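You operate a simulated robot arm through the tools that you are given. There is no shell and no other tool.

You are at the controls of a simulated two-armed robot. One attempt, no reset.

TASK
Put the carton from the top of the steel cabinet by the railing on the flat pack there. Stack the green block from the top of the small cabinet on top of the yellow block. Fetch the jar marked "nuts" from the top of the wall shelf and set it on the white note pad on the top of the cleaning cupboard. Fetch the can marked "OIL" from the top of the wall shelf and stand it on the white plastic sheet. Put two of the coils from the top of the cleaning cupboard on the numbered shelf. Close the press drawer. Shut the table drawer. Take the small tray on the top of the steel table and put it away on the second tray shelf from the bottom. Put the grey rag on the top of the steel table away on the top of the steel cabinet by the railing. Pick up the white roll with one hand, pass it to the other hand and put it on the low shelf of the hopper desk. Fetch the white tub from the ledge of the hopper desk and set it on the top of the filter cabinet. Pull the cupboard door open. Any order will do. Set down upright: carton, jar, can, coil, white tub.
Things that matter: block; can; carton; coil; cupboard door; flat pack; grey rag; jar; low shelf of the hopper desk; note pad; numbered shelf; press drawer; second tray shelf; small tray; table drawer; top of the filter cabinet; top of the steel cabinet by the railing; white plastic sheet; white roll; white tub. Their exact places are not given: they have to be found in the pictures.

It is judged by the outcome, as a careful person would: the job done as asked, and still so three seconds after it is handed in. It fails if anything else is knocked over, pushed out of place, dropped, spilled or broken. Flat cloth is picked up by pressing the open fingertips on it (5 to 10 N) and closing them slowly along it; thin cloth reads only 2 to 8 mm in the jaws.

THE ROBOT
Two 7-joint arms with two-finger parallel grippers on one trunk, on a base that drives. Base frame: it is fixed to the floor where the robot stands at the start and does not move with it; the origin is under the middle of the robot, x ahead of it, y to its left, z up. Units: m, degrees, N and s.
The left shoulder is at the start at [0.03, 0.119, 1.01], the right one opposite. With the tool pointing down near the work surface each hand reaches from about 0.2 to 0.46 m from the robot's upright axis, wherever it stands, measured 20 degrees to its own side. Places, roughly: block [0.75, 3, 1]; can [7.25, 4.25, 1.25]; carton [0.75, -0.25, 1]; coil (5x4x5 cm) [6.6, 2.9, 0.9]; cupboard door [6.4, 3, 0.5]; flat pack [0.5, 0.25, 1]; grey rag (10x8x3 cm) [4.8, -0.4, 0.8]; jar [7.75, 4.25, 1.25]; low shelf of the hopper desk [4.6, 3.8, 0.3]; note pad [6.5, 3, 1]; numbered shelf (111x23 cm) [6.36, 0, 0.86]; press drawer [6.3, 1.5, 0.6]; second tray shelf [2.9, 2.7, 0.7]; small tray [4.5, -0.25, 0.75]; table drawer [4.8, -0.1, 0.7]; top of the filter cabinet [2.1, 7.9, 1.1]; top of the steel cabinet by the railing [0.8, -0.1, 0.9]; white plastic sheet (27x20x1 cm) [6.4, 0, 0.4]; white roll (7x7x20 cm) [3, 2.8, 0.4]; white tub (7x12x9 cm) [3.9, 3.8, 0.8]. Payload 3.43 kg a hand.
The TCP of each hand is the grasp point between the finger pads, 0.03 m short of the fingertips. In the tool frame z runs along the fingers and y along their closing line. Largest opening 0.094 m; finger width 0.028, thickness 0.01; the body of the gripper, 0.05 by 0.096 m, starts 0.055 m behind the TCP.
Orientation is that of the tool frame in the base frame, as a unit quaternion [x, y, z, w]. With the fingers straight down and closing along the base's y, the tool's x points along the base's -x, its y along +y and its z along -z.

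THE INTERFACE
- The arms move only by the tool jog_arm. It takes "left_commands", "right_commands" or both (then of equal length, played together; a hand with none holds still); each is a list of rows, each an object (a shift or turn left out is 0, a gripper value left out holds the last) with "linear": the shift along the tool's x, y, z in units of 400 mm (1.0 is 400 mm), a list of three; "angular": the turn, a rotation vector about the tool's x, y, z in units of 45 degrees (1.0 is 45 degrees), a list of three; "jaw": the closure, from 0 (fully open) to 1 (shut). In form: [{"linear": [tx, ty, tz], "angular": [ax, ay, az], "jaw": jaw}, ...]. A call has 1 to 20 rows; each row is the pose to reach, as a shift and turn from the pose commanded when the call began, along the tool's axes at that moment. A call with a number of a shift or a turn outside -1 to 1 is refused whole. Each row takes 0.2 s and may step no farther than 0.05 m and 8.6 degrees from the row before; otherwise, or with a gripper value out of range, the whole call is refused. Where a pose cannot be reached the arm comes as near as it can. A force on the tool above 40 N (or 10 N above the force at the start of the call, whichever is more), or a blocked arm, ends the call early, and 0.2 s more pass. The fingers move at their own pace (about 0.072 m/s each) and stop on an object; they squeeze with about 27 N. The grip force told is the motor's: it shows also when the fingers shut on nothing. Time passes only in rows, and 0.2 s behind the last, so rows that repeat a pose let the fingers close. It gives the time, the measured TCP pose, the force on the tool (base axes), the opening and the grip force at its end, in the units of the frame above (readings bear some noise), with the torque about the TCP (base axes, N m) and any sound that the robot's microphone picked up.
- Cameras (640 x 400 px; columns grow to the right, rows downward): "scene" is now at [0.0423, -0.0016, 1.7094]; the picture's right is [-0.02, -1.00, 0.00], its down [-0.79, 0.02, -0.61] and it looks along [0.61, -0.01, -0.79] (base axes); focal length 262 px, centre (320, 200). "left" rides on the left gripper at [0.076, -0.014, -0.102] in its tool frame; the picture's right is [0.18, 0.98, 0.00], its down [-0.75, 0.14, -0.64] and it looks along [-0.63, 0.12, 0.77] (tool axes); focal length 243 px, centre (320, 200). "right" rides on the right gripper at [0.076, 0.014, -0.103] in its tool frame; the picture's right is [-0.18, 0.98, 0.00], its down [-0.75, -0.14, -0.64] and it looks along [-0.63, -0.12, 0.77] (tool axes); focal length 243 px, centre (320, 200).
- snapshot(camera): a new picture of that camera. It takes no simulated time.
- lift_body(by): slides the trunk up (or, below 0, down) by that many m; the arms and the scene camera ride with it, the base frame stays. It gives what a move gives, with no picture.
- roll_base(legs): drives the robot by 1 to 6 legs, each [ahead, turn to the left] in m and degrees, along the robot's own axes; the way and the turn of a leg run together, so that a leg with both is an arc; at most 1.5 m and 180 degrees a leg. The arms and the cameras ride along, it lands a little off, and it stops where it bumps. It gives what a move gives.
- head_to(pan, tilt): turns the head with the scene camera to pan (to the left, within 143 degrees either way) and tilt (down, from -29 to 69), counted from straight ahead of the robot. It gives what a move gives.
- measure_at(camera, pixels): for up to 12 pixels [column, row] of the newest picture of that camera ("zoom" is the newest enlarged one), the place [x, y, z] in the base frame of the surface seen there, good to about 0.003 m. It takes no simulated time.
- inspect(camera, box): a new picture of the part [left, top, right, bottom] of that camera's present view, enlarged. It takes no simulated time.
- sign_off(): hands the job in; it is judged then, once.

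Leave the grippers open and the arms clear of the work at the hand-in unless told otherwise.

The tools are called after "Emit:" as name(argument=value, ...) on one line, values as JSON. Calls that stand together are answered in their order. jog_arm: Moves the arms, as the interface text tells. Its arguments: {"type":"object","properties":{"left_commands":{"type":"array"},"right_commands":{"type":"array"}},"required":[]} The other tools are called the same way: lift_body (by) slides the trunk up or down; roll_base (legs) drives the base; head_to (pan, tilt) turns the head that bears the scene camera; snapshot (camera) takes a picture; measure_at (camera, pixels) gives the place of the surface under pixels of a picture; inspect (camera, box) takes an enlarged picture of a part of a camera's view; sign_off () hands the job in.

At the start:

```text
t: 0.0
left_tcp_pos: [0.4194, 0.0894, 1.1919]
left_ee_rot: [0.003, 1.0, 0.0, 0.0]
left_force: [-0.3, -0.2, -0.2]
left_ft_torque: [-0.01, -0.01, -0.01]
left_width: 0.094
left_gripper_force: 0.0
right_tcp_pos: [0.345, -0.2566, 1.2006]
right_ee_rot: [0.003, 1.0, 0.0, 0.001]
right_force: [0.8, -0.1, -0.9]
right_ft_torque: [0.02, -0.01, 0.01]
right_width: 0.0941
right_gripper_force: 0.1
trunk travel left (down, up): [-0.275, 0.135]
robot x, y, heading: [0.0021, 0.0055, -0.1]
head pan, tilt: [-1.3, 52.5]
```

scene: 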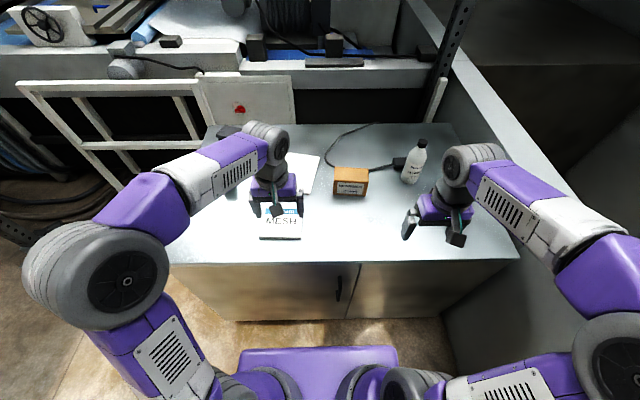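
right: 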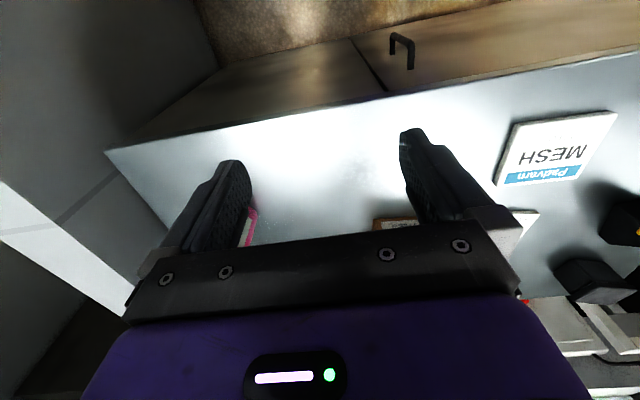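
left: 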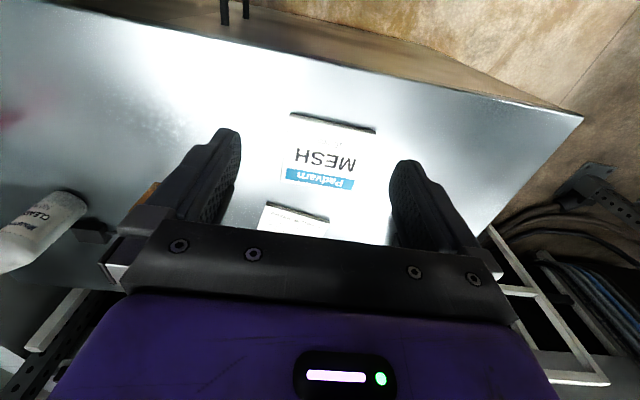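

I see the steel cabinet with a brown carton near (350,182), a bottle near (414,162), and flat items near (280,222) and (295,172). I will look closer at these before acting.

Emit:
inspect(camera="scene", box=[200, 110, 460, 270])

Emit:
snapshot(camera="scene")

```text
2.46 times, centred on (330, 190) of scene
```

zoom: 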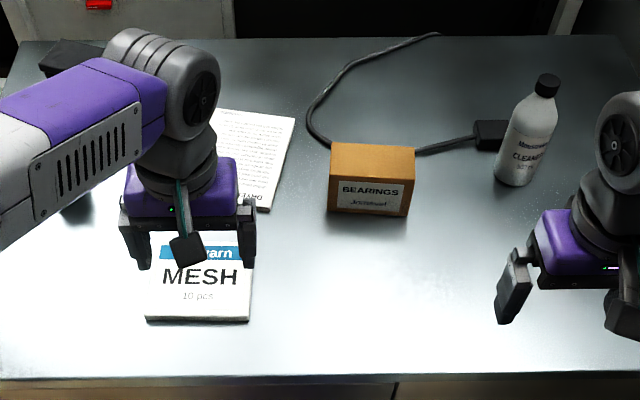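

```text
taken
```

scene: 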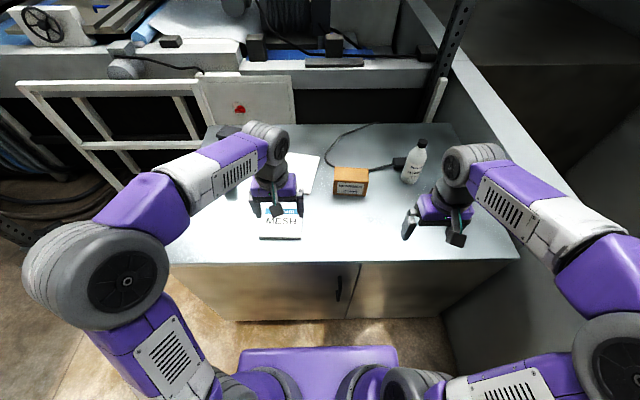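

The brown "BEARINGS" box is the carton and the "MESH 10 pcs" package is the flat pack; a memo pad lies behind. Measuring carton corners and flat pack corners.

Emit:
measure_at(camera="zoom", pixels=[[332, 150], [413, 153], [328, 175], [410, 182], [330, 205], [405, 212], [148, 318], [247, 319], [252, 240], [200, 290], [520, 160], [300, 300]])

```text
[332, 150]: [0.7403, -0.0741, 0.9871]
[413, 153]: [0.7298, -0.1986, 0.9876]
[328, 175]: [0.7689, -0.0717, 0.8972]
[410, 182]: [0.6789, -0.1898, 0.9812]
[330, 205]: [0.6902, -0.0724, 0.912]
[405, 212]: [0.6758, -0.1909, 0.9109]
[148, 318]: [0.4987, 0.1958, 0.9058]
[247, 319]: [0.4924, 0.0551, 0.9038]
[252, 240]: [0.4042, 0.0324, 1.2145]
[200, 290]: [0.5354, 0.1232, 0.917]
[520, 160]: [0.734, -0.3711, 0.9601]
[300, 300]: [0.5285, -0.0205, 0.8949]
```

The carton spans about x 0.68–0.745, y -0.073 to -0.193, top z 0.988, on a top at z 0.895. Next I measure the cabinet's front edge and look at the left hand camera for the flat pack.

Emit:
measure_at(camera="scene", pixels=[[220, 262], [320, 261], [420, 260], [510, 258], [170, 262], [320, 320], [345, 286], [150, 360], [100, 380], [210, 130], [440, 125], [330, 345]])

Emit:
inspect(camera="left", box=[180, 80, 460, 260])

```text
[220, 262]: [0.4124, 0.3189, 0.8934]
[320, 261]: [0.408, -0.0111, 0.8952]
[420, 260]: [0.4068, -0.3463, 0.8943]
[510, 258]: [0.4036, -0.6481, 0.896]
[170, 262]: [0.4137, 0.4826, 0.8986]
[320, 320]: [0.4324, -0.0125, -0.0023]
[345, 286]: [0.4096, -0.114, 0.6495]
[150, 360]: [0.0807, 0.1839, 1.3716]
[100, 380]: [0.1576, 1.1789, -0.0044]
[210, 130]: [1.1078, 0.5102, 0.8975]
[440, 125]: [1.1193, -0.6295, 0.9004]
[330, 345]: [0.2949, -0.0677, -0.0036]
```

```text
2.22 times, centred on (320, 170) of left
```

zoom: 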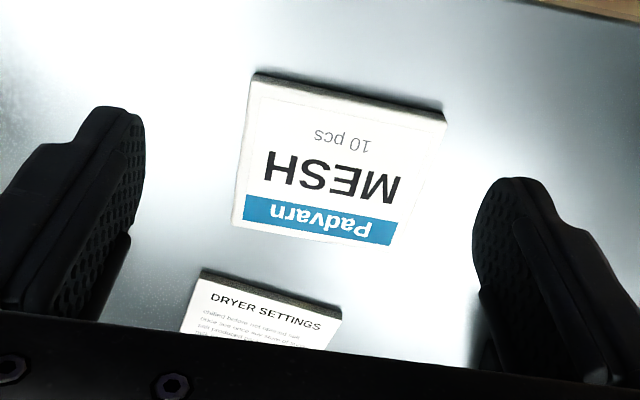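

The cabinet front is at x≈0.41. I tilt the head down to see the robot's own footprint and how near it can drive.

Emit:
head_to(pan=0, tilt=69)

Emit:
snapshot(camera="scene")

```text
t: 0.8
left_tcp_pos: [0.4196, 0.0904, 1.1901]
left_ee_rot: [0.002, 1.0, 0.0, 0.0]
left_force: [0.8, -0.3, -1.0]
left_ft_torque: [-0.03, -0.02, -0.02]
left_width: 0.0942
left_gripper_force: 0.1
right_tcp_pos: [0.3441, -0.2572, 1.2014]
right_ee_rot: [0.003, 1.0, -0.001, 0.0]
right_force: [0.5, 0.6, -1.4]
right_ft_torque: [0.0, -0.02, 0.01]
right_width: 0.0937
right_gripper_force: 0.0
trunk travel left (down, up): [-0.275, 0.135]
robot x, y, heading: [-0.0025, 0.0021, 0.0]
head pan, tilt: [0.0, 68.8]
```

```text
taken
```

scene: 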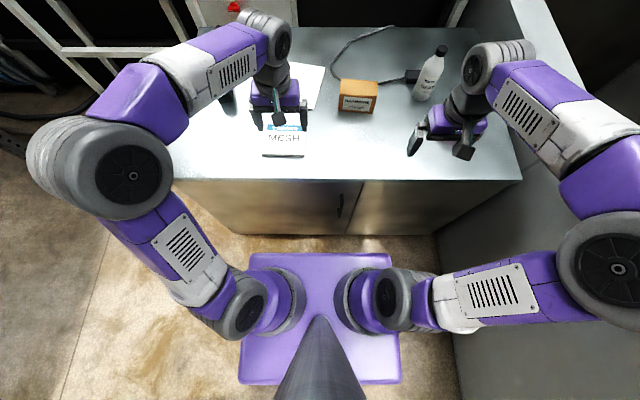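

Now the base plate is visible (240–400, 253–385). Measuring its corners and heights.

Emit:
measure_at(camera="scene", pixels=[[256, 257], [385, 257], [245, 378], [395, 378], [320, 257], [320, 251], [95, 145], [180, 270], [280, 300], [570, 265], [430, 300], [320, 330]])

```text
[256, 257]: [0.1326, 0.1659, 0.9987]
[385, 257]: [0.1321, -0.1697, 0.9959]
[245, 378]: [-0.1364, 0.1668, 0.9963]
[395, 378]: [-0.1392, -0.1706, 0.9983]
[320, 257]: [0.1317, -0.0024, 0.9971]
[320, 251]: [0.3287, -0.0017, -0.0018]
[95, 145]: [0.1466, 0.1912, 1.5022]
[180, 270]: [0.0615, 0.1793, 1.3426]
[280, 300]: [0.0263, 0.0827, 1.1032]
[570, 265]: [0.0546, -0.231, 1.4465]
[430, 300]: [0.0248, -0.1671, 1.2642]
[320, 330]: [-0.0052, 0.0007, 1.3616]
```

The trunk plate is about ±0.135 by ±0.168. Now I survey the room with the head to plan driving.

Emit:
head_to(pan=0, tilt=10)

Emit:
snapshot(camera="scene")

Emit:
head_to(pan=75, tilt=15)

Emit:
snapshot(camera="scene")

Emit:
head_to(pan=140, tilt=15)

Emit:
snapshot(camera="scene")

Emit:
head_to(pan=-75, tilt=15)

Emit:
snapshot(camera="scene")

Emit:
head_to(pan=-140, tilt=15)

Emit:
snapshot(camera="scene")

```text
t: 2.1
left_tcp_pos: [0.4193, 0.091, 1.1915]
left_ee_rot: [0.003, 1.0, 0.0, 0.001]
left_force: [0.3, -0.3, -0.2]
left_ft_torque: [0.04, 0.01, -0.02]
left_width: 0.0942
left_gripper_force: 0.0
right_tcp_pos: [0.3443, -0.256, 1.2025]
right_ee_rot: [0.002, 1.0, 0.0, 0.0]
right_force: [-0.8, -0.4, 0.8]
right_ft_torque: [0.0, 0.0, 0.02]
right_width: 0.0942
right_gripper_force: 0.2
trunk travel left (down, up): [-0.275, 0.135]
robot x, y, heading: [-0.0017, -0.0012, -0.1]
head pan, tilt: [0.0, 10.0]
```

```text
taken
```

scene: 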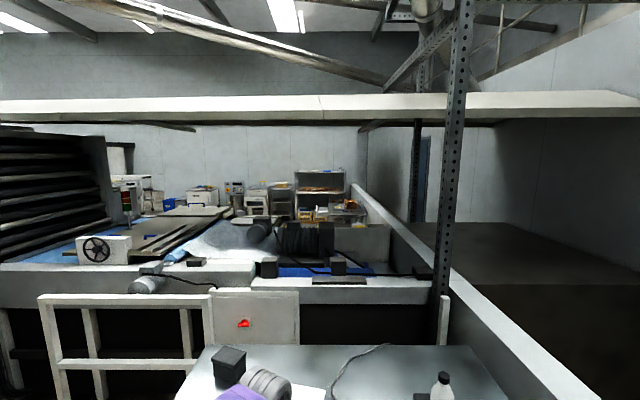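

```text
t: 3.5
left_tcp_pos: [0.4202, 0.0906, 1.1909]
left_ee_rot: [0.003, 1.0, 0.0, 0.0]
left_force: [-0.7, 0.5, -0.5]
left_ft_torque: [-0.01, 0.02, 0.0]
left_width: 0.0942
left_gripper_force: 0.1
right_tcp_pos: [0.344, -0.2568, 1.2008]
right_ee_rot: [0.002, 1.0, -0.001, 0.0]
right_force: [-0.7, -0.7, -0.4]
right_ft_torque: [0.02, -0.01, -0.03]
right_width: 0.0939
right_gripper_force: 0.0
trunk travel left (down, up): [-0.275, 0.135]
robot x, y, heading: [0.0005, 0.002, 0.0]
head pan, tilt: [75.0, 15.0]
```

```text
taken
```

scene: 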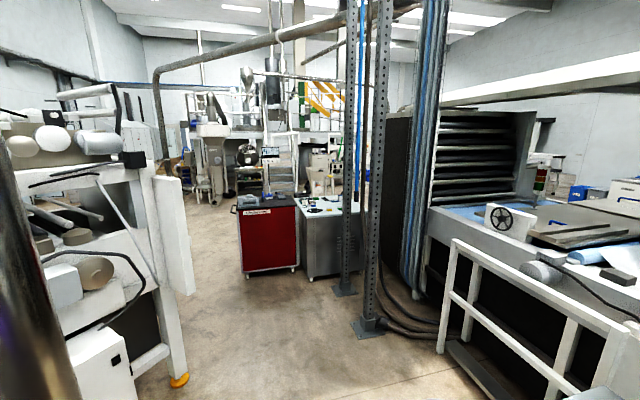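

```text
t: 4.9
left_tcp_pos: [0.4197, 0.0899, 1.1908]
left_ee_rot: [0.002, 1.0, 0.0, 0.0]
left_force: [-0.1, -0.8, -0.2]
left_ft_torque: [0.0, -0.05, -0.03]
left_width: 0.0941
left_gripper_force: 0.1
right_tcp_pos: [0.3442, -0.2563, 1.2014]
right_ee_rot: [0.002, 1.0, -0.001, 0.0]
right_force: [-0.5, 0.3, -0.6]
right_ft_torque: [-0.02, 0.02, -0.01]
right_width: 0.0938
right_gripper_force: 0.1
trunk travel left (down, up): [-0.275, 0.135]
robot x, y, heading: [0.0027, -0.0034, 0.1]
head pan, tilt: [140.0, 15.0]
```

```text
taken
```

scene: 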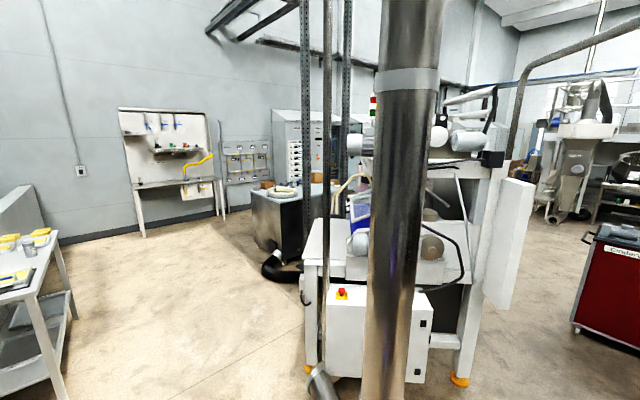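

```text
t: 8.0
left_tcp_pos: [0.4197, 0.0896, 1.1912]
left_ee_rot: [0.003, 1.0, 0.0, -0.001]
left_force: [0.0, 0.2, 0.1]
left_ft_torque: [-0.03, 0.0, -0.01]
left_width: 0.094
left_gripper_force: 0.0
right_tcp_pos: [0.3447, -0.2565, 1.2021]
right_ee_rot: [0.003, 1.0, 0.0, 0.0]
right_force: [0.1, -0.4, -0.5]
right_ft_torque: [0.0, 0.01, 0.0]
right_width: 0.0943
right_gripper_force: 0.1
trunk travel left (down, up): [-0.275, 0.135]
robot x, y, heading: [0.0007, -0.0002, 0.1]
head pan, tilt: [-75.0, 15.0]
```

```text
taken
```

scene: 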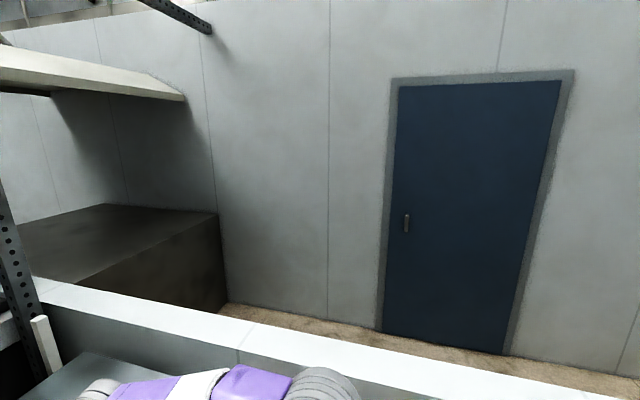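

```text
t: 9.4
left_tcp_pos: [0.4188, 0.0899, 1.1906]
left_ee_rot: [0.002, 1.0, 0.0, -0.001]
left_force: [-0.1, -0.4, -0.7]
left_ft_torque: [0.03, 0.0, -0.02]
left_width: 0.0943
left_gripper_force: 0.1
right_tcp_pos: [0.3445, -0.2557, 1.2009]
right_ee_rot: [0.003, 1.0, 0.0, 0.0]
right_force: [0.2, -0.5, -0.4]
right_ft_torque: [-0.04, 0.02, 0.04]
right_width: 0.0942
right_gripper_force: 0.1
trunk travel left (down, up): [-0.275, 0.135]
robot x, y, heading: [-0.0021, -0.0004, -0.1]
head pan, tilt: [-140.0, 15.0]
```

```text
taken
```

scene: 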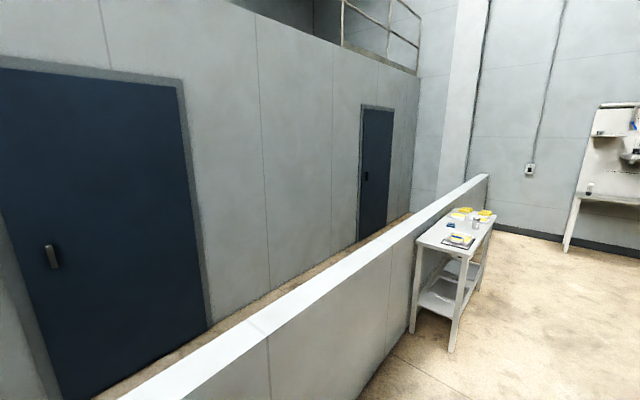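

The room is big; the small cabinet (red/steel) lies around (0.75, 3). First the carton. I test how far the right arm reaches out above the carton at z 1.2 (well above the bottle).

Emit:
head_to(pan=0, tilt=52)

Emit:
jog_arm(right_commands=[{"linear": [-0.1, 0.035, 0]}, {"linear": [-0.2, 0.07, 0]}, {"linear": [-0.3, 0.105, 0]}, {"linear": [-0.4, 0.14, 0]}, {"linear": [-0.5, 0.175, 0]}, {"linear": [-0.6, 0.21, 0]}, {"linear": [-0.7, 0.245, 0]}, {"linear": [-0.8, 0.28, 0]}, {"linear": [-0.9, 0.315, 0]}])

Emit:
snapshot(camera="scene")

```text
t: 11.6
left_tcp_pos: [0.4191, 0.0902, 1.1905]
left_ee_rot: [0.003, 1.0, 0.0, 0.0]
left_force: [0.0, -0.2, 0.2]
left_ft_torque: [0.0, -0.02, 0.01]
left_width: 0.0938
left_gripper_force: 0.1
right_tcp_pos: [0.3441, -0.2562, 1.2023]
right_ee_rot: [0.003, 1.0, 0.001, 0.0]
right_force: [-0.1, -0.6, -0.1]
right_ft_torque: [0.0, 0.02, 0.0]
right_width: 0.0945
right_gripper_force: 0.1
trunk travel left (down, up): [-0.275, 0.135]
robot x, y, heading: [-0.0011, 0.0009, 0.0]
head pan, tilt: [0.0, 52.0]
```

```text
t: 13.6
left_tcp_pos: [0.4207, 0.0906, 1.1913]
left_ee_rot: [0.002, 1.0, 0.0, 0.0]
left_force: [-0.3, -0.2, 0.2]
left_ft_torque: [-0.03, -0.05, -0.05]
left_width: 0.0939
left_gripper_force: 0.1
right_tcp_pos: [0.6103, -0.1501, 1.1825]
right_ee_rot: [0.002, 1.0, 0.0, 0.0]
right_force: [0.3, 0.4, 0.2]
right_ft_torque: [-0.02, 0.04, 0.03]
right_width: 0.0938
right_gripper_force: 0.1
right hand out of reach, approached as far as the arm can: row 7, 8, 9
trunk travel left (down, up): [-0.275, 0.135]
robot x, y, heading: [-0.0029, 0.0059, -0.2]
head pan, tilt: [0.0, 52.0]
```

```text
taken
```

scene: 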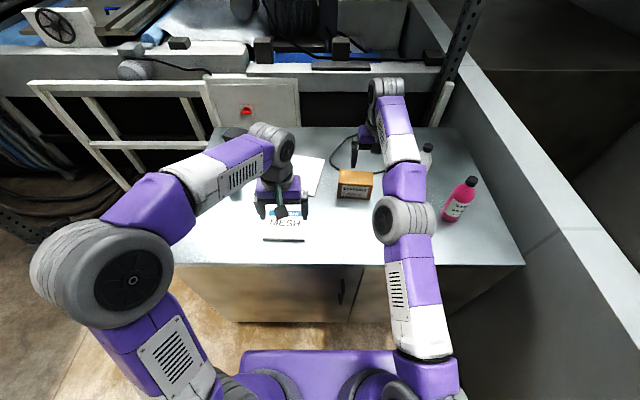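

The right arm reaches x≈0.61 at this height; a raised trunk and a small drive ahead will suffice. I also see a pink bottle at (458,200) to keep clear of. Measuring the flat pack in the last enlarged left-hand picture.

Emit:
measure_at(camera="zoom", pixels=[[255, 76], [443, 116], [392, 243], [234, 222], [330, 160], [300, 100], [205, 272], [330, 310], [200, 60]])

Emit:
measure_at(camera="scene", pixels=[[300, 185], [322, 162], [317, 195], [345, 172], [374, 174], [337, 196], [372, 199], [427, 150], [455, 215], [472, 182], [440, 215], [233, 133]])

```text
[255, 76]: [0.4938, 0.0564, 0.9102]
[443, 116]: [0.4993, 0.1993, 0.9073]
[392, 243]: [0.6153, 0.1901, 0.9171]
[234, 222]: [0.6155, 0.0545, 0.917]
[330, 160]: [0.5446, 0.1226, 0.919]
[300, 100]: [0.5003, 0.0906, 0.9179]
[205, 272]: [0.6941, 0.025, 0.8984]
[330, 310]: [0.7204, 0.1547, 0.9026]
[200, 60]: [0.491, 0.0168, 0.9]
```

```text
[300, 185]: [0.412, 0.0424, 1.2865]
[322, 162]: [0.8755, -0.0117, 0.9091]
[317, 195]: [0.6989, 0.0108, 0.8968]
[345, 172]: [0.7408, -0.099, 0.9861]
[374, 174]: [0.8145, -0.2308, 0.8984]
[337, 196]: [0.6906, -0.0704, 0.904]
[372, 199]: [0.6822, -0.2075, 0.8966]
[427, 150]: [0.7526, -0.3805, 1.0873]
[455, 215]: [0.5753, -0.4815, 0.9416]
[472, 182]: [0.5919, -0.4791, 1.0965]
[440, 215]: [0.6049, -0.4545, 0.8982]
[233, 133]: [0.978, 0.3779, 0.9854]
```

Flat pack: centre about (0.556, 0.125), 0.12 x 0.14, top z 0.917. Carton centre (0.709, -0.134), yaw ≈5–6°. I park the left arm out to the left and pull the right arm back a bit, then raise the trunk.

Emit:
jog_arm(left_commands=[{"linear": [0.025, 0.1, -0.02]}, {"linear": [0.05, 0.2, -0.04]}, {"linear": [0.075, 0.3, -0.06]}, {"linear": [0.1, 0.4, -0.08]}, {"linear": [0.125, 0.5, -0.1]}, {"linear": [0.15, 0.6, -0.12]}], right_commands=[{"linear": [0.08, 0, 0]}, {"linear": [0.16, 0, 0]}, {"linear": [0.24, 0, 0]}, {"linear": [0.32, 0, 0]}, {"linear": [0.4, 0, 0]}, {"linear": [0.4, 0, 0]}])

Emit:
lift_body(by=0.1)

Emit:
roll_base(legs=[[0.1, 0]])

Emit:
snapshot(camera="scene")

```text
t: 15.0
left_tcp_pos: [0.3608, 0.3304, 1.2384]
left_ee_rot: [0.003, 1.0, 0.0, 0.0]
left_force: [0.2, 0.3, -0.4]
left_ft_torque: [-0.01, 0.03, 0.03]
left_width: 0.0941
left_gripper_force: 0.0
right_tcp_pos: [0.4468, -0.149, 1.1856]
right_ee_rot: [0.003, 1.0, 0.0, -0.001]
right_force: [-0.4, 0.6, -0.4]
right_ft_torque: [-0.01, -0.01, -0.01]
right_width: 0.0942
right_gripper_force: 0.0
trunk travel left (down, up): [-0.275, 0.135]
robot x, y, heading: [0.0005, -0.0008, -0.1]
head pan, tilt: [0.0, 52.0]
```

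```text
t: 16.3
left_tcp_pos: [0.361, 0.3293, 1.3389]
left_ee_rot: [0.002, 1.0, 0.001, 0.0]
left_force: [-0.7, 0.6, -0.2]
left_ft_torque: [0.01, 0.0, 0.0]
left_width: 0.094
left_gripper_force: 0.1
right_tcp_pos: [0.4462, -0.1511, 1.2864]
right_ee_rot: [0.001, 1.0, 0.0, -0.001]
right_force: [0.9, 0.4, -0.9]
right_ft_torque: [0.0, 0.04, -0.02]
right_width: 0.0937
right_gripper_force: 0.1
trunk travel left (down, up): [-0.375, 0.035]
robot x, y, heading: [0.0034, -0.0035, 0.1]
head pan, tilt: [0.0, 52.0]
```

```text
t: 17.5
left_tcp_pos: [0.4584, 0.3288, 1.3385]
left_ee_rot: [0.003, 1.0, 0.0, 0.001]
left_force: [0.3, -0.8, 0.4]
left_ft_torque: [0.05, -0.01, 0.0]
left_width: 0.0941
left_gripper_force: 0.1
right_tcp_pos: [0.5462, -0.1504, 1.2855]
right_ee_rot: [0.001, 1.0, 0.0, 0.0]
right_force: [0.0, 0.1, -0.2]
right_ft_torque: [-0.03, 0.0, 0.01]
right_width: 0.0942
right_gripper_force: 0.1
trunk travel left (down, up): [-0.375, 0.035]
robot x, y, heading: [0.0997, 0.0021, -0.0]
head pan, tilt: [0.0, 52.0]
```

```text
taken
```

scene: 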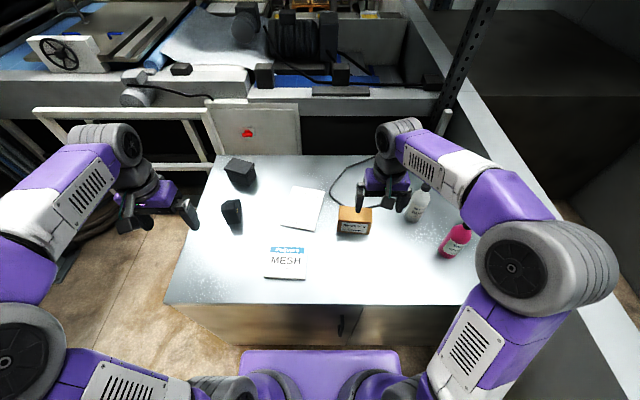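

The view now shows the tabletop fully. Next I turn the right tool about its axis by -84.5° in two calls so that the fingers close along the carton's short side.

Emit:
jog_arm(right_commands=[{"angular": [0, 0, -0.188]}, {"angular": [0, 0, -0.376]}, {"angular": [0, 0, -0.564]}, {"angular": [0, 0, -0.752]}, {"angular": [0, 0, -0.939]}])

Emit:
jog_arm(right_commands=[{"angular": [0, 0, -0.188]}, {"angular": [0, 0, -0.376]}, {"angular": [0, 0, -0.564]}, {"angular": [0, 0, -0.752]}, {"angular": [0, 0, -0.939]}])

Emit:
snapshot(camera="scene")

```text
t: 18.7
left_tcp_pos: [0.4589, 0.3287, 1.339]
left_ee_rot: [0.002, 1.0, 0.0, 0.0]
left_force: [0.5, 1.3, 0.3]
left_ft_torque: [0.02, 0.0, 0.02]
left_width: 0.0941
left_gripper_force: 0.0
right_tcp_pos: [0.545, -0.1498, 1.287]
right_ee_rot: [-0.361, 0.933, -0.001, 0.0]
right_force: [0.0, 0.0, -1.0]
right_ft_torque: [-0.02, 0.01, 0.04]
right_width: 0.094
right_gripper_force: 0.0
trunk travel left (down, up): [-0.375, 0.035]
robot x, y, heading: [0.101, -0.0019, 0.2]
head pan, tilt: [0.0, 52.0]
```

```text
t: 19.9
left_tcp_pos: [0.458, 0.329, 1.3377]
left_ee_rot: [0.002, 1.0, 0.0, 0.0]
left_force: [-0.3, -0.3, -0.4]
left_ft_torque: [0.0, -0.04, 0.01]
left_width: 0.0941
left_gripper_force: 0.0
right_tcp_pos: [0.5443, -0.1495, 1.2858]
right_ee_rot: [-0.672, 0.74, 0.0, 0.0]
right_force: [-0.8, -0.4, 0.4]
right_ft_torque: [-0.02, -0.03, -0.04]
right_width: 0.0943
right_gripper_force: 0.0
trunk travel left (down, up): [-0.375, 0.035]
robot x, y, heading: [0.099, 0.0024, 0.1]
head pan, tilt: [0.0, 52.0]
```

```text
taken
```

scene: 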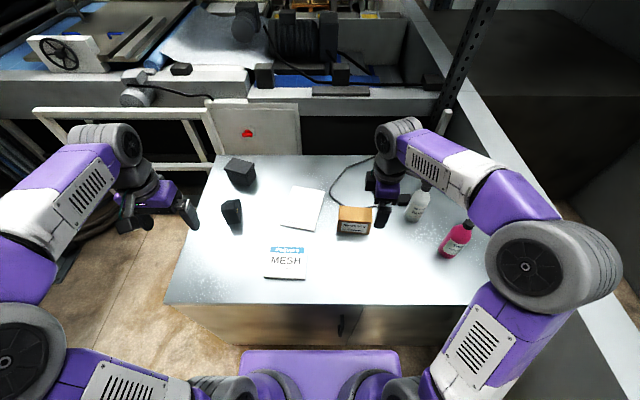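

The tool is now turned: its y runs along (-0.995, 0.097, 0). I re-measure the carton from this viewpoint.

Emit:
inspect(camera="scene", box=[250, 180, 450, 290])

Emit:
snapshot(camera="right")

```text
3.20 times, centred on (350, 235) of scene
```

zoom: 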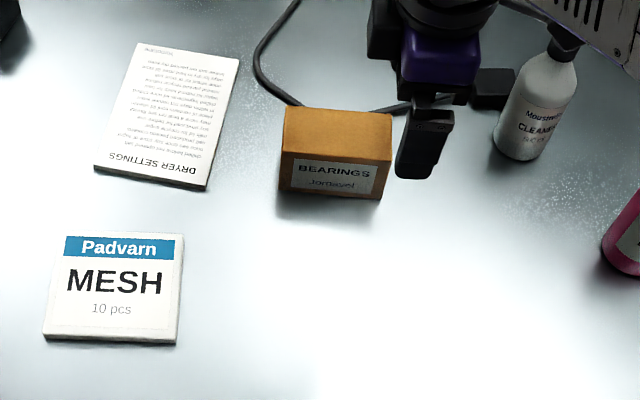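

```text
taken
```

right: 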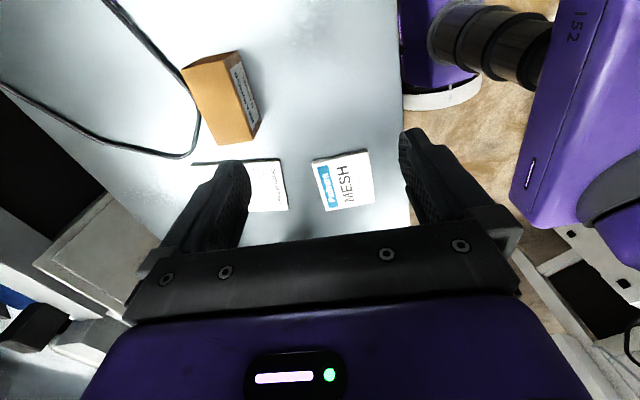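

Emit:
measure_at(camera="zoom", pixels=[[287, 110], [389, 116], [282, 149], [388, 159], [282, 187], [376, 196], [335, 112], [335, 150], [66, 237], [182, 236], [176, 340], [45, 335]])

Emit:
measure_at(camera="right", pixels=[[185, 72], [237, 52], [215, 142], [245, 144], [258, 120], [210, 60], [200, 100], [225, 130]])

```text
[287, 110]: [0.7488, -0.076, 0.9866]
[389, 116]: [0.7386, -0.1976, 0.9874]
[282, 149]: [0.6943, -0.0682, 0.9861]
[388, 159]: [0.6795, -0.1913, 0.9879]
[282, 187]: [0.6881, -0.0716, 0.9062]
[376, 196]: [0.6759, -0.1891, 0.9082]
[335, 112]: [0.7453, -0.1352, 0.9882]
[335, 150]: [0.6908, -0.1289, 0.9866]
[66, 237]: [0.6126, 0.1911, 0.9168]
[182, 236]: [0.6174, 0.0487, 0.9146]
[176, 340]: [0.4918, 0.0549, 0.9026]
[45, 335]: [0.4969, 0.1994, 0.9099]
```

```text
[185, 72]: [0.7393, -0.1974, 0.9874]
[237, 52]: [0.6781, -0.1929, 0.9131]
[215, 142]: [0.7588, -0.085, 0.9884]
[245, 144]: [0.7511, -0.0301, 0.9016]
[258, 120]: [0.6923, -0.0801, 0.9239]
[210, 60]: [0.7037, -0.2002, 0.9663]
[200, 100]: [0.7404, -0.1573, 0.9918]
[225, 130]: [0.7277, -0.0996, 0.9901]
```

Carton centre (0.715, -0.1335), depth ≈0.06, yaw ≈-5.5°. I lower the right hand to z≈1.12 and move it over the carton.

Emit:
jog_arm(right_commands=[{"linear": [0, 0, 0.104], "jaw": 0}, {"linear": [0, 0, 0.207]}, {"linear": [0, 0, 0.311]}, {"linear": [0, 0, 0.415]}, {"linear": [-0.02, -0.105, 0.415]}, {"linear": [-0.04, -0.21, 0.415]}, {"linear": [-0.061, -0.316, 0.415]}, {"linear": [-0.081, -0.421, 0.415]}])

Emit:
snapshot(camera="scene")

Emit:
snapshot(camera="right")

```text
t: 21.7
left_tcp_pos: [0.4606, 0.3302, 1.3383]
left_ee_rot: [0.001, 1.0, 0.001, -0.001]
left_force: [0.7, -0.1, 1.2]
left_ft_torque: [0.01, 0.06, 0.0]
left_width: 0.0937
left_gripper_force: 0.1
right_tcp_pos: [0.7194, -0.1323, 1.1171]
right_ee_rot: [-0.671, 0.741, 0.001, -0.002]
right_force: [0.9, 0.2, 0.1]
right_ft_torque: [-0.01, 0.03, -0.01]
right_width: 0.0942
right_gripper_force: 0.1
trunk travel left (down, up): [-0.375, 0.035]
robot x, y, heading: [0.1001, -0.0003, 0.1]
head pan, tilt: [0.0, 52.0]
```

```text
taken
```

scene: 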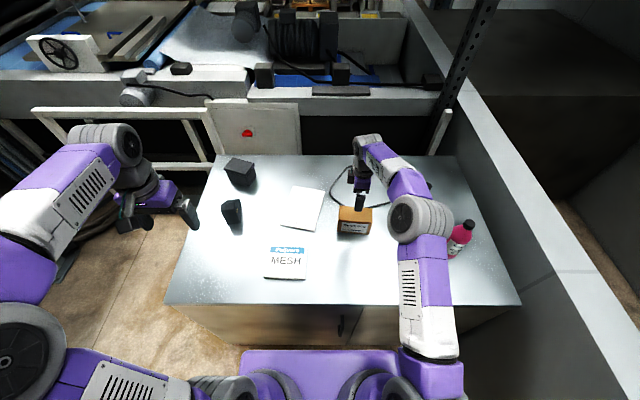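

```text
taken
```

right: 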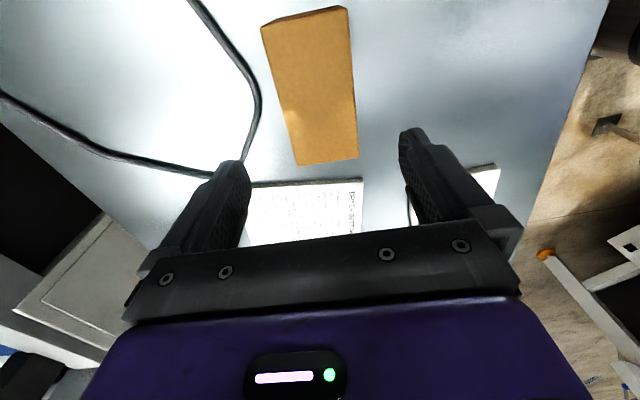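

The hand is over the carton. I check the elbow's clearance over the pink bottle before going down.

Emit:
measure_at(camera="scene", pixels=[[405, 215], [440, 220], [465, 225], [425, 260], [460, 245]])

Emit:
measure_at(camera="right", pixels=[[265, 25], [347, 10], [298, 163], [357, 158], [310, 90], [400, 60], [430, 150], [210, 180]])

```text
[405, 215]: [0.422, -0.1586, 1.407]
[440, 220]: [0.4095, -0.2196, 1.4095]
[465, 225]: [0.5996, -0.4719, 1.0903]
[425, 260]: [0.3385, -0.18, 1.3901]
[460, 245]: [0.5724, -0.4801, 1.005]
```

```text
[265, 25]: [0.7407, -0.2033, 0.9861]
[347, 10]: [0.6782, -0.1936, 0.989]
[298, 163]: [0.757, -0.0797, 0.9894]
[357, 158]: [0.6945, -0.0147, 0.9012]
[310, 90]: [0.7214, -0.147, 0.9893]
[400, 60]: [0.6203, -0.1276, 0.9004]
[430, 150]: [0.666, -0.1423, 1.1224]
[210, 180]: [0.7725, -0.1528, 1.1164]
```

The elbow is high and clear. Going straight down 0.167 m to z≈0.95 with a 4 mm correction, then closing.

Emit:
jog_arm(right_commands=[{"linear": [0, 0.01, 0.1]}, {"linear": [0, 0.01, 0.2]}, {"linear": [0, 0.01, 0.3]}, {"linear": [0, 0.01, 0.36]}, {"linear": [0, 0.01, 0.4175]}, {"linear": [0, 0.01, 0.4175]}])

Emit:
snapshot(camera="right")

Emit:
inspect(camera="scene", box=[270, 150, 430, 260])

```text
t: 23.1
left_tcp_pos: [0.4596, 0.3303, 1.3385]
left_ee_rot: [0.001, 1.0, 0.0, 0.0]
left_force: [0.2, -0.2, 0.7]
left_ft_torque: [-0.01, -0.02, 0.02]
left_width: 0.094
left_gripper_force: 0.2
right_tcp_pos: [0.7132, -0.1345, 0.9514]
right_ee_rot: [-0.671, 0.742, 0.0, 0.0]
right_force: [0.5, 0.3, 0.0]
right_ft_torque: [-0.01, -0.01, 0.01]
right_width: 0.0938
right_gripper_force: 0.0
trunk travel left (down, up): [-0.375, 0.035]
robot x, y, heading: [0.0987, 0.0016, -0.2]
head pan, tilt: [0.0, 52.0]
```

```text
taken
```

right: 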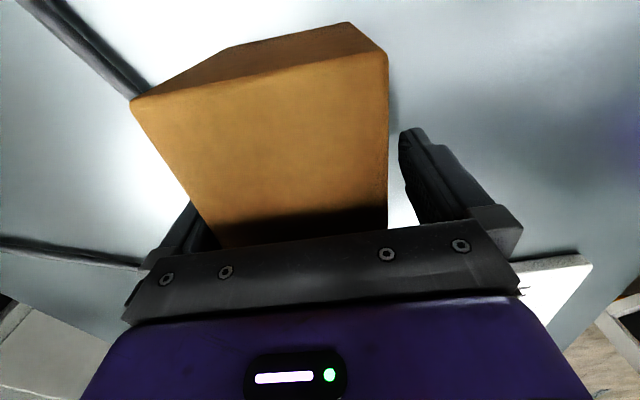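

```text
3.64 times, centred on (350, 205) of scene
```

zoom: 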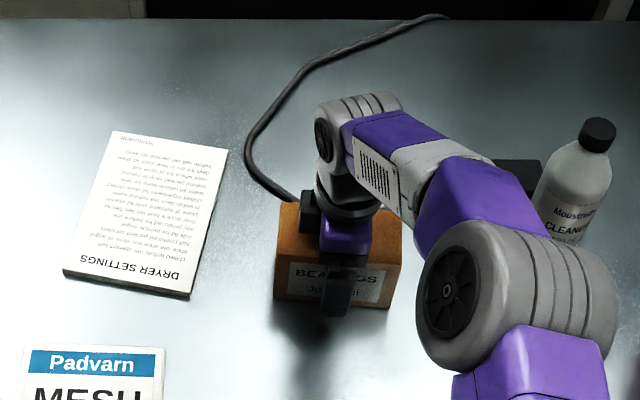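

The carton sits between the fingers. Closing the right jaw.

Emit:
jog_arm(right_commands=[{"jaw": 0.3}, {"jaw": 0.5}, {"jaw": 0.7}, {"jaw": 1}, {"jaw": 1}])

```text
t: 24.3
left_tcp_pos: [0.4589, 0.3285, 1.3394]
left_ee_rot: [0.002, 1.0, -0.001, -0.001]
left_force: [0.3, -0.8, 0.0]
left_ft_torque: [0.02, -0.01, 0.0]
left_width: 0.0941
left_gripper_force: 0.0
right_tcp_pos: [0.7136, -0.136, 0.9513]
right_ee_rot: [-0.671, 0.741, -0.001, 0.0]
right_force: [1.2, -0.4, -0.5]
right_ft_torque: [0.05, -0.13, -0.03]
right_width: 0.0744
right_gripper_force: 26.6
trunk travel left (down, up): [-0.375, 0.035]
robot x, y, heading: [0.0965, 0.0004, 0.2]
head pan, tilt: [0.0, 52.0]
```

Gripped at 0.074 with 26.6 N. Lifting 0.12 m and checking.

Emit:
jog_arm(right_commands=[{"linear": [0, 0, -0.05]}, {"linear": [0, 0, -0.12]}, {"linear": [0, 0, -0.2]}, {"linear": [0, 0, -0.3]}])

Emit:
snapshot(camera="scene")

Emit:
snapshot(camera="right")

```text
t: 25.3
left_tcp_pos: [0.4575, 0.3292, 1.3385]
left_ee_rot: [0.002, 1.0, 0.0, 0.0]
left_force: [0.2, 0.0, 0.1]
left_ft_torque: [0.01, 0.0, -0.04]
left_width: 0.0943
left_gripper_force: 0.0
right_tcp_pos: [0.7104, -0.133, 1.0721]
right_ee_rot: [-0.671, 0.741, 0.0, 0.0]
right_force: [-0.3, 0.4, -3.7]
right_ft_torque: [-0.04, -0.02, -0.01]
right_width: 0.0697
right_gripper_force: 27.3
trunk travel left (down, up): [-0.375, 0.035]
robot x, y, heading: [0.0983, -0.0006, -0.0]
head pan, tilt: [0.0, 52.0]
```

```text
taken
```

scene: 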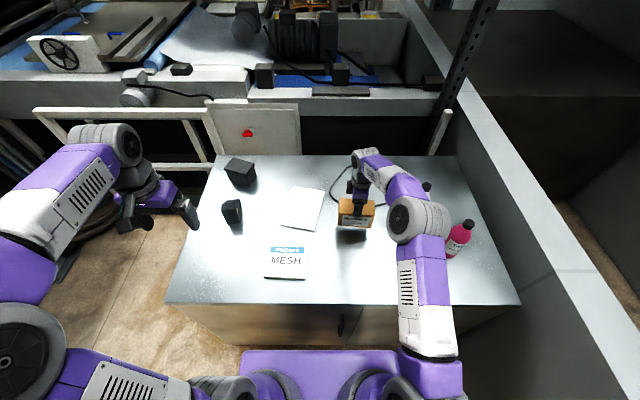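

```text
taken
```

right: 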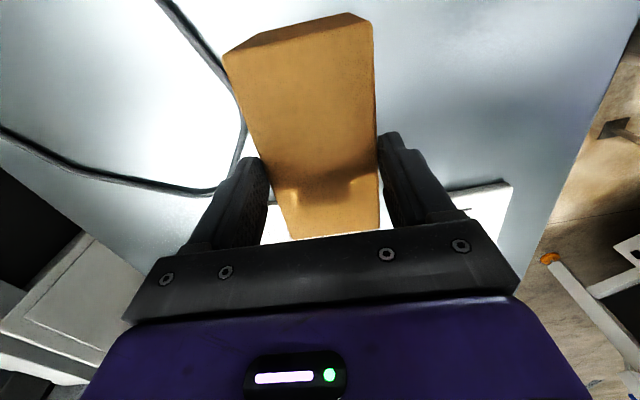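

Carton is held (≈3.7 N). I check its pose in the hand.

Emit:
inspect(camera="scene", box=[310, 140, 440, 240])

```text
4.00 times, centred on (375, 190) of scene
```

zoom: 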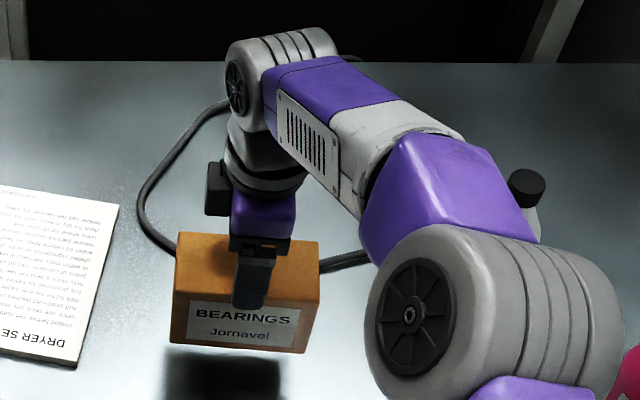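

Emit:
measure_at(camera="zoom", pixels=[[178, 290], [316, 303], [172, 338], [304, 352], [180, 236], [317, 245], [215, 290], [300, 300]])

```text
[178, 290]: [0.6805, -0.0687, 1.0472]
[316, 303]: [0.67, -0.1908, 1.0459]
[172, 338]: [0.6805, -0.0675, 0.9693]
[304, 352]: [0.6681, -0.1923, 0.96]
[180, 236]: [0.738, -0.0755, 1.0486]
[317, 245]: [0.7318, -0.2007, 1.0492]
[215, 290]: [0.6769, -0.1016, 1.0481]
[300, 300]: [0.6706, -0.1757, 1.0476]
```

The carton has slid about 0.06 m down in the fingers — only its rim is held. I lower it straight back onto the table (bottom now ≈0.955) to regrasp.

Emit:
jog_arm(right_commands=[{"linear": [0, 0, 0.05]}, {"linear": [0, 0, 0.09]}, {"linear": [0, 0, 0.12]}, {"linear": [0, 0, 0.135]}])

Emit:
inspect(camera="scene", box=[310, 140, 440, 240])

Emit:
snapshot(camera="right")

```text
t: 26.3
left_tcp_pos: [0.4575, 0.3283, 1.3375]
left_ee_rot: [0.002, 1.0, 0.0, -0.001]
left_force: [0.7, -0.1, -0.1]
left_ft_torque: [0.03, 0.0, -0.02]
left_width: 0.094
left_gripper_force: 0.0
right_tcp_pos: [0.7115, -0.1336, 1.0182]
right_ee_rot: [-0.671, 0.742, 0.0, 0.0]
right_force: [0.8, -0.3, -2.7]
right_ft_torque: [0.01, 0.0, 0.0]
right_width: 0.0698
right_gripper_force: 26.7
trunk travel left (down, up): [-0.375, 0.035]
robot x, y, heading: [0.098, -0.0007, 0.2]
head pan, tilt: [0.0, 52.0]
```

```text
4.00 times, centred on (375, 190) of scene
```

zoom: 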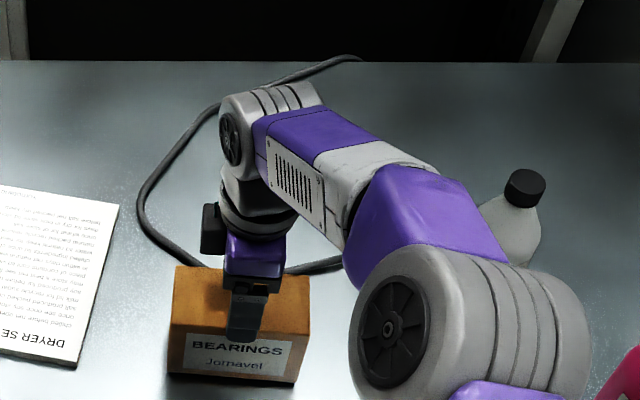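

```text
taken
```

right: 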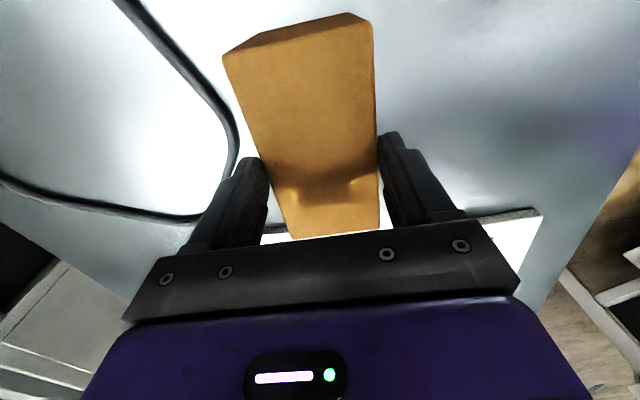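

Emit:
measure_at(camera="zoom", pixels=[[176, 322], [306, 336], [170, 372], [292, 381], [176, 270], [308, 280], [200, 300], [290, 310]])

Emit:
measure_at(camera="right", pixels=[[228, 62], [370, 25], [290, 235], [375, 225], [310, 120], [250, 165], [390, 140], [330, 200]])

```text
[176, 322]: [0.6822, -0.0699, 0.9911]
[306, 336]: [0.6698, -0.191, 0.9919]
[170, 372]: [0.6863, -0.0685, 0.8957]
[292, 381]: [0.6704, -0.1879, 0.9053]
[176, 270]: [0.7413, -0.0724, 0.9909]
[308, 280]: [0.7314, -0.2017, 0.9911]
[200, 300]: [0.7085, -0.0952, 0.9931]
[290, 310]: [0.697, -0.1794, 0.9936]
```

```text
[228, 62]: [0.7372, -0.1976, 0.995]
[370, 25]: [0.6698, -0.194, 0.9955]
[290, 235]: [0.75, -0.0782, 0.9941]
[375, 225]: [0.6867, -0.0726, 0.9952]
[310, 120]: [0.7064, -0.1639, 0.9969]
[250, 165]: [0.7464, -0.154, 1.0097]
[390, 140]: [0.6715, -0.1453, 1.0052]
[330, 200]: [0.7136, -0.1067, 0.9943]
```

The carton's bottom is about 5 mm over the table. I lower it the rest, open, then regrasp a bit higher (tips ≈0.935) in case the cable behind was in the way.

Emit:
jog_arm(right_commands=[{"linear": [0, 0, 0.01]}, {"linear": [0, 0, 0.015]}, {"linear": [0, 0, 0.018]}, {"linear": [0, 0, 0.018]}])

```text
t: 27.3
left_tcp_pos: [0.4583, 0.3292, 1.339]
left_ee_rot: [0.002, 1.0, 0.0, 0.001]
left_force: [0.0, 0.1, 0.0]
left_ft_torque: [0.01, 0.03, -0.01]
left_width: 0.094
left_gripper_force: 0.0
right_tcp_pos: [0.7112, -0.1324, 1.0127]
right_ee_rot: [-0.671, 0.742, -0.002, 0.001]
right_force: [0.0, -0.6, 9.3]
right_ft_torque: [-0.33, 0.46, 0.04]
right_width: 0.0698
right_gripper_force: 26.8
trunk travel left (down, up): [-0.375, 0.035]
robot x, y, heading: [0.0951, -0.0006, 0.3]
head pan, tilt: [0.0, 52.0]
```

Contact at 9 N upward; the carton stands on the table. Opening, then going down along it.

Emit:
jog_arm(right_commands=[{"jaw": 0}, {"jaw": 0}, {"jaw": 0}, {"linear": [0, 0, 0.05], "jaw": 0}, {"linear": [0, 0, 0.1], "jaw": 0}, {"linear": [0, 0, 0.13], "jaw": 0}])

Emit:
snapshot(camera="right")

Emit:
inspect(camera="scene", box=[310, 140, 440, 240])

```text
t: 28.7
left_tcp_pos: [0.4593, 0.3289, 1.338]
left_ee_rot: [0.003, 1.0, 0.0, 0.0]
left_force: [0.4, -0.4, 0.0]
left_ft_torque: [-0.01, -0.02, 0.0]
left_width: 0.0941
left_gripper_force: 0.0
right_tcp_pos: [0.7115, -0.1334, 0.9597]
right_ee_rot: [-0.672, 0.741, 0.0, 0.0]
right_force: [0.6, 0.3, 0.1]
right_ft_torque: [-0.02, 0.02, 0.02]
right_width: 0.094
right_gripper_force: 0.0
trunk travel left (down, up): [-0.375, 0.035]
robot x, y, heading: [0.098, 0.0013, 0.2]
head pan, tilt: [0.0, 52.0]
```

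```text
taken
```

right: 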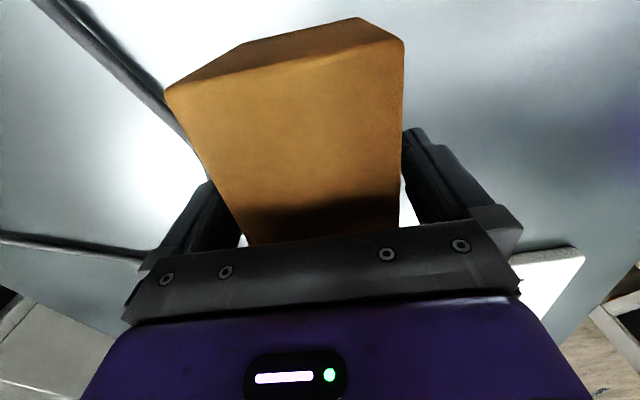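

```text
4.00 times, centred on (375, 190) of scene
```

zoom: 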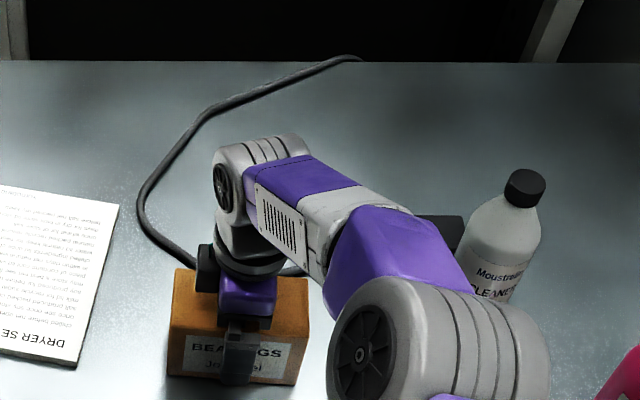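

Box is between the fingers. Closing and waiting longer this time.

Emit:
jog_arm(right_commands=[{"jaw": 0.15}, {"jaw": 0.25}, {"jaw": 0.35}, {"jaw": 0.6}, {"jaw": 1}, {"jaw": 1}, {"jaw": 1}])

Emit:
jog_arm(right_commands=[{"linear": [0, 0, -0.01]}, {"linear": [0, 0, -0.02]}, {"linear": [0, 0, -0.04]}, {"linear": [0, 0, -0.06]}])

Emit:
snapshot(camera="right")

Emit:
inspect(camera="scene", box=[310, 140, 440, 240])

```text
t: 30.3
left_tcp_pos: [0.4593, 0.3301, 1.3389]
left_ee_rot: [0.002, 1.0, 0.0, 0.0]
left_force: [0.1, -0.7, 0.0]
left_ft_torque: [-0.02, 0.03, 0.02]
left_width: 0.0939
left_gripper_force: 0.1
right_tcp_pos: [0.7112, -0.133, 0.961]
right_ee_rot: [-0.671, 0.742, 0.0, 0.0]
right_force: [0.6, -0.1, 0.3]
right_ft_torque: [-0.05, 0.06, -0.02]
right_width: 0.074
right_gripper_force: 26.9
trunk travel left (down, up): [-0.375, 0.035]
robot x, y, heading: [0.0961, -0.0025, 0.1]
head pan, tilt: [0.0, 52.0]
```

```text
t: 31.3
left_tcp_pos: [0.4594, 0.3289, 1.3384]
left_ee_rot: [0.001, 1.0, 0.0, 0.0]
left_force: [0.2, 0.3, -0.6]
left_ft_torque: [-0.02, -0.04, -0.02]
left_width: 0.094
left_gripper_force: 0.0
right_tcp_pos: [0.7117, -0.1336, 0.9852]
right_ee_rot: [-0.671, 0.742, 0.0, 0.001]
right_force: [-1.1, 0.4, -3.4]
right_ft_torque: [0.02, 0.04, -0.01]
right_width: 0.0746
right_gripper_force: 27.4
trunk travel left (down, up): [-0.375, 0.035]
robot x, y, heading: [0.1006, 0.0044, -0.1]
head pan, tilt: [0.0, 52.0]
```

```text
taken
```

right: 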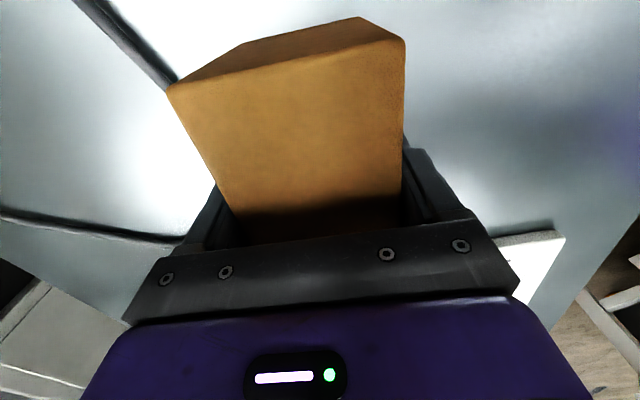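

```text
4.00 times, centred on (375, 190) of scene
```

zoom: 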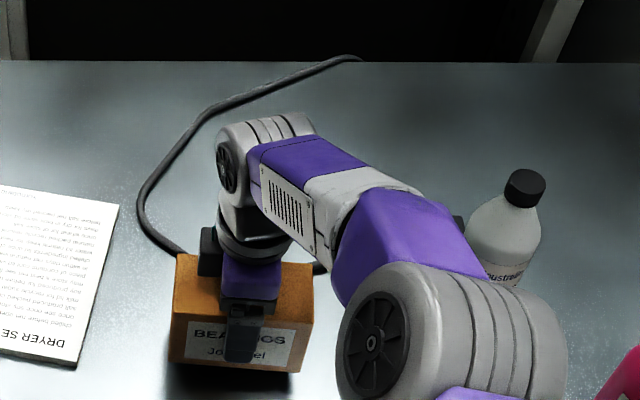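

Weight 3.4 N is carried with no slip seen this time. I lift gently a little more and move slowly toward the flat pack, turning 5.5° to line up.

Emit:
jog_arm(right_commands=[{"linear": [0, 0, -0.025]}, {"linear": [0, 0, -0.05]}, {"linear": [0, 0, -0.07]}, {"linear": [-0.02, 0.015, -0.07]}, {"linear": [-0.06, 0.045, -0.07]}, {"linear": [-0.11, 0.082, -0.07]}, {"linear": [-0.16, 0.12, -0.07]}])

Emit:
inspect(camera="scene", box=[270, 150, 440, 260])

Emit:
snapshot(camera="right")

```text
t: 32.9
left_tcp_pos: [0.4578, 0.3301, 1.3383]
left_ee_rot: [0.002, 1.0, 0.0, 0.001]
left_force: [0.0, -0.3, 0.1]
left_ft_torque: [-0.03, 0.0, -0.01]
left_width: 0.0938
left_gripper_force: 0.0
right_tcp_pos: [0.6704, -0.0644, 1.0123]
right_ee_rot: [-0.671, 0.742, 0.0, 0.0]
right_force: [-0.8, 0.6, -2.8]
right_ft_torque: [-0.03, 0.04, 0.01]
right_width: 0.0743
right_gripper_force: 27.0
trunk travel left (down, up): [-0.375, 0.035]
robot x, y, heading: [0.0971, -0.0012, 0.1]
head pan, tilt: [0.0, 52.0]
```

```text
3.64 times, centred on (355, 205) of scene
```

zoom: 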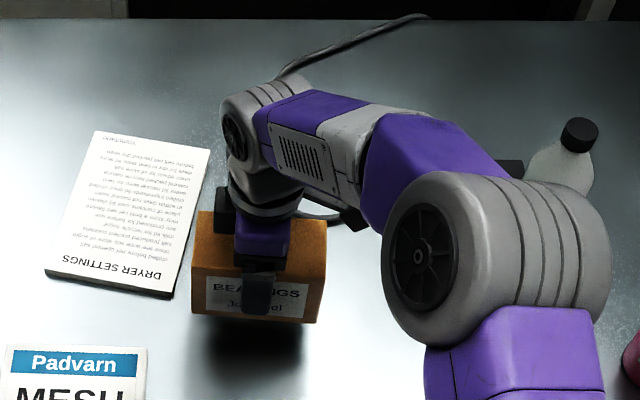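

```text
taken
```

right: 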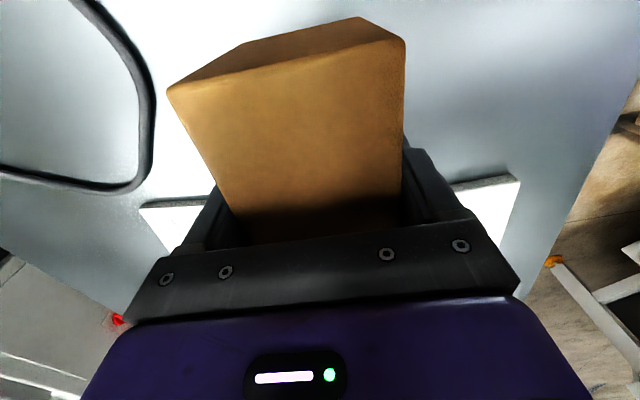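

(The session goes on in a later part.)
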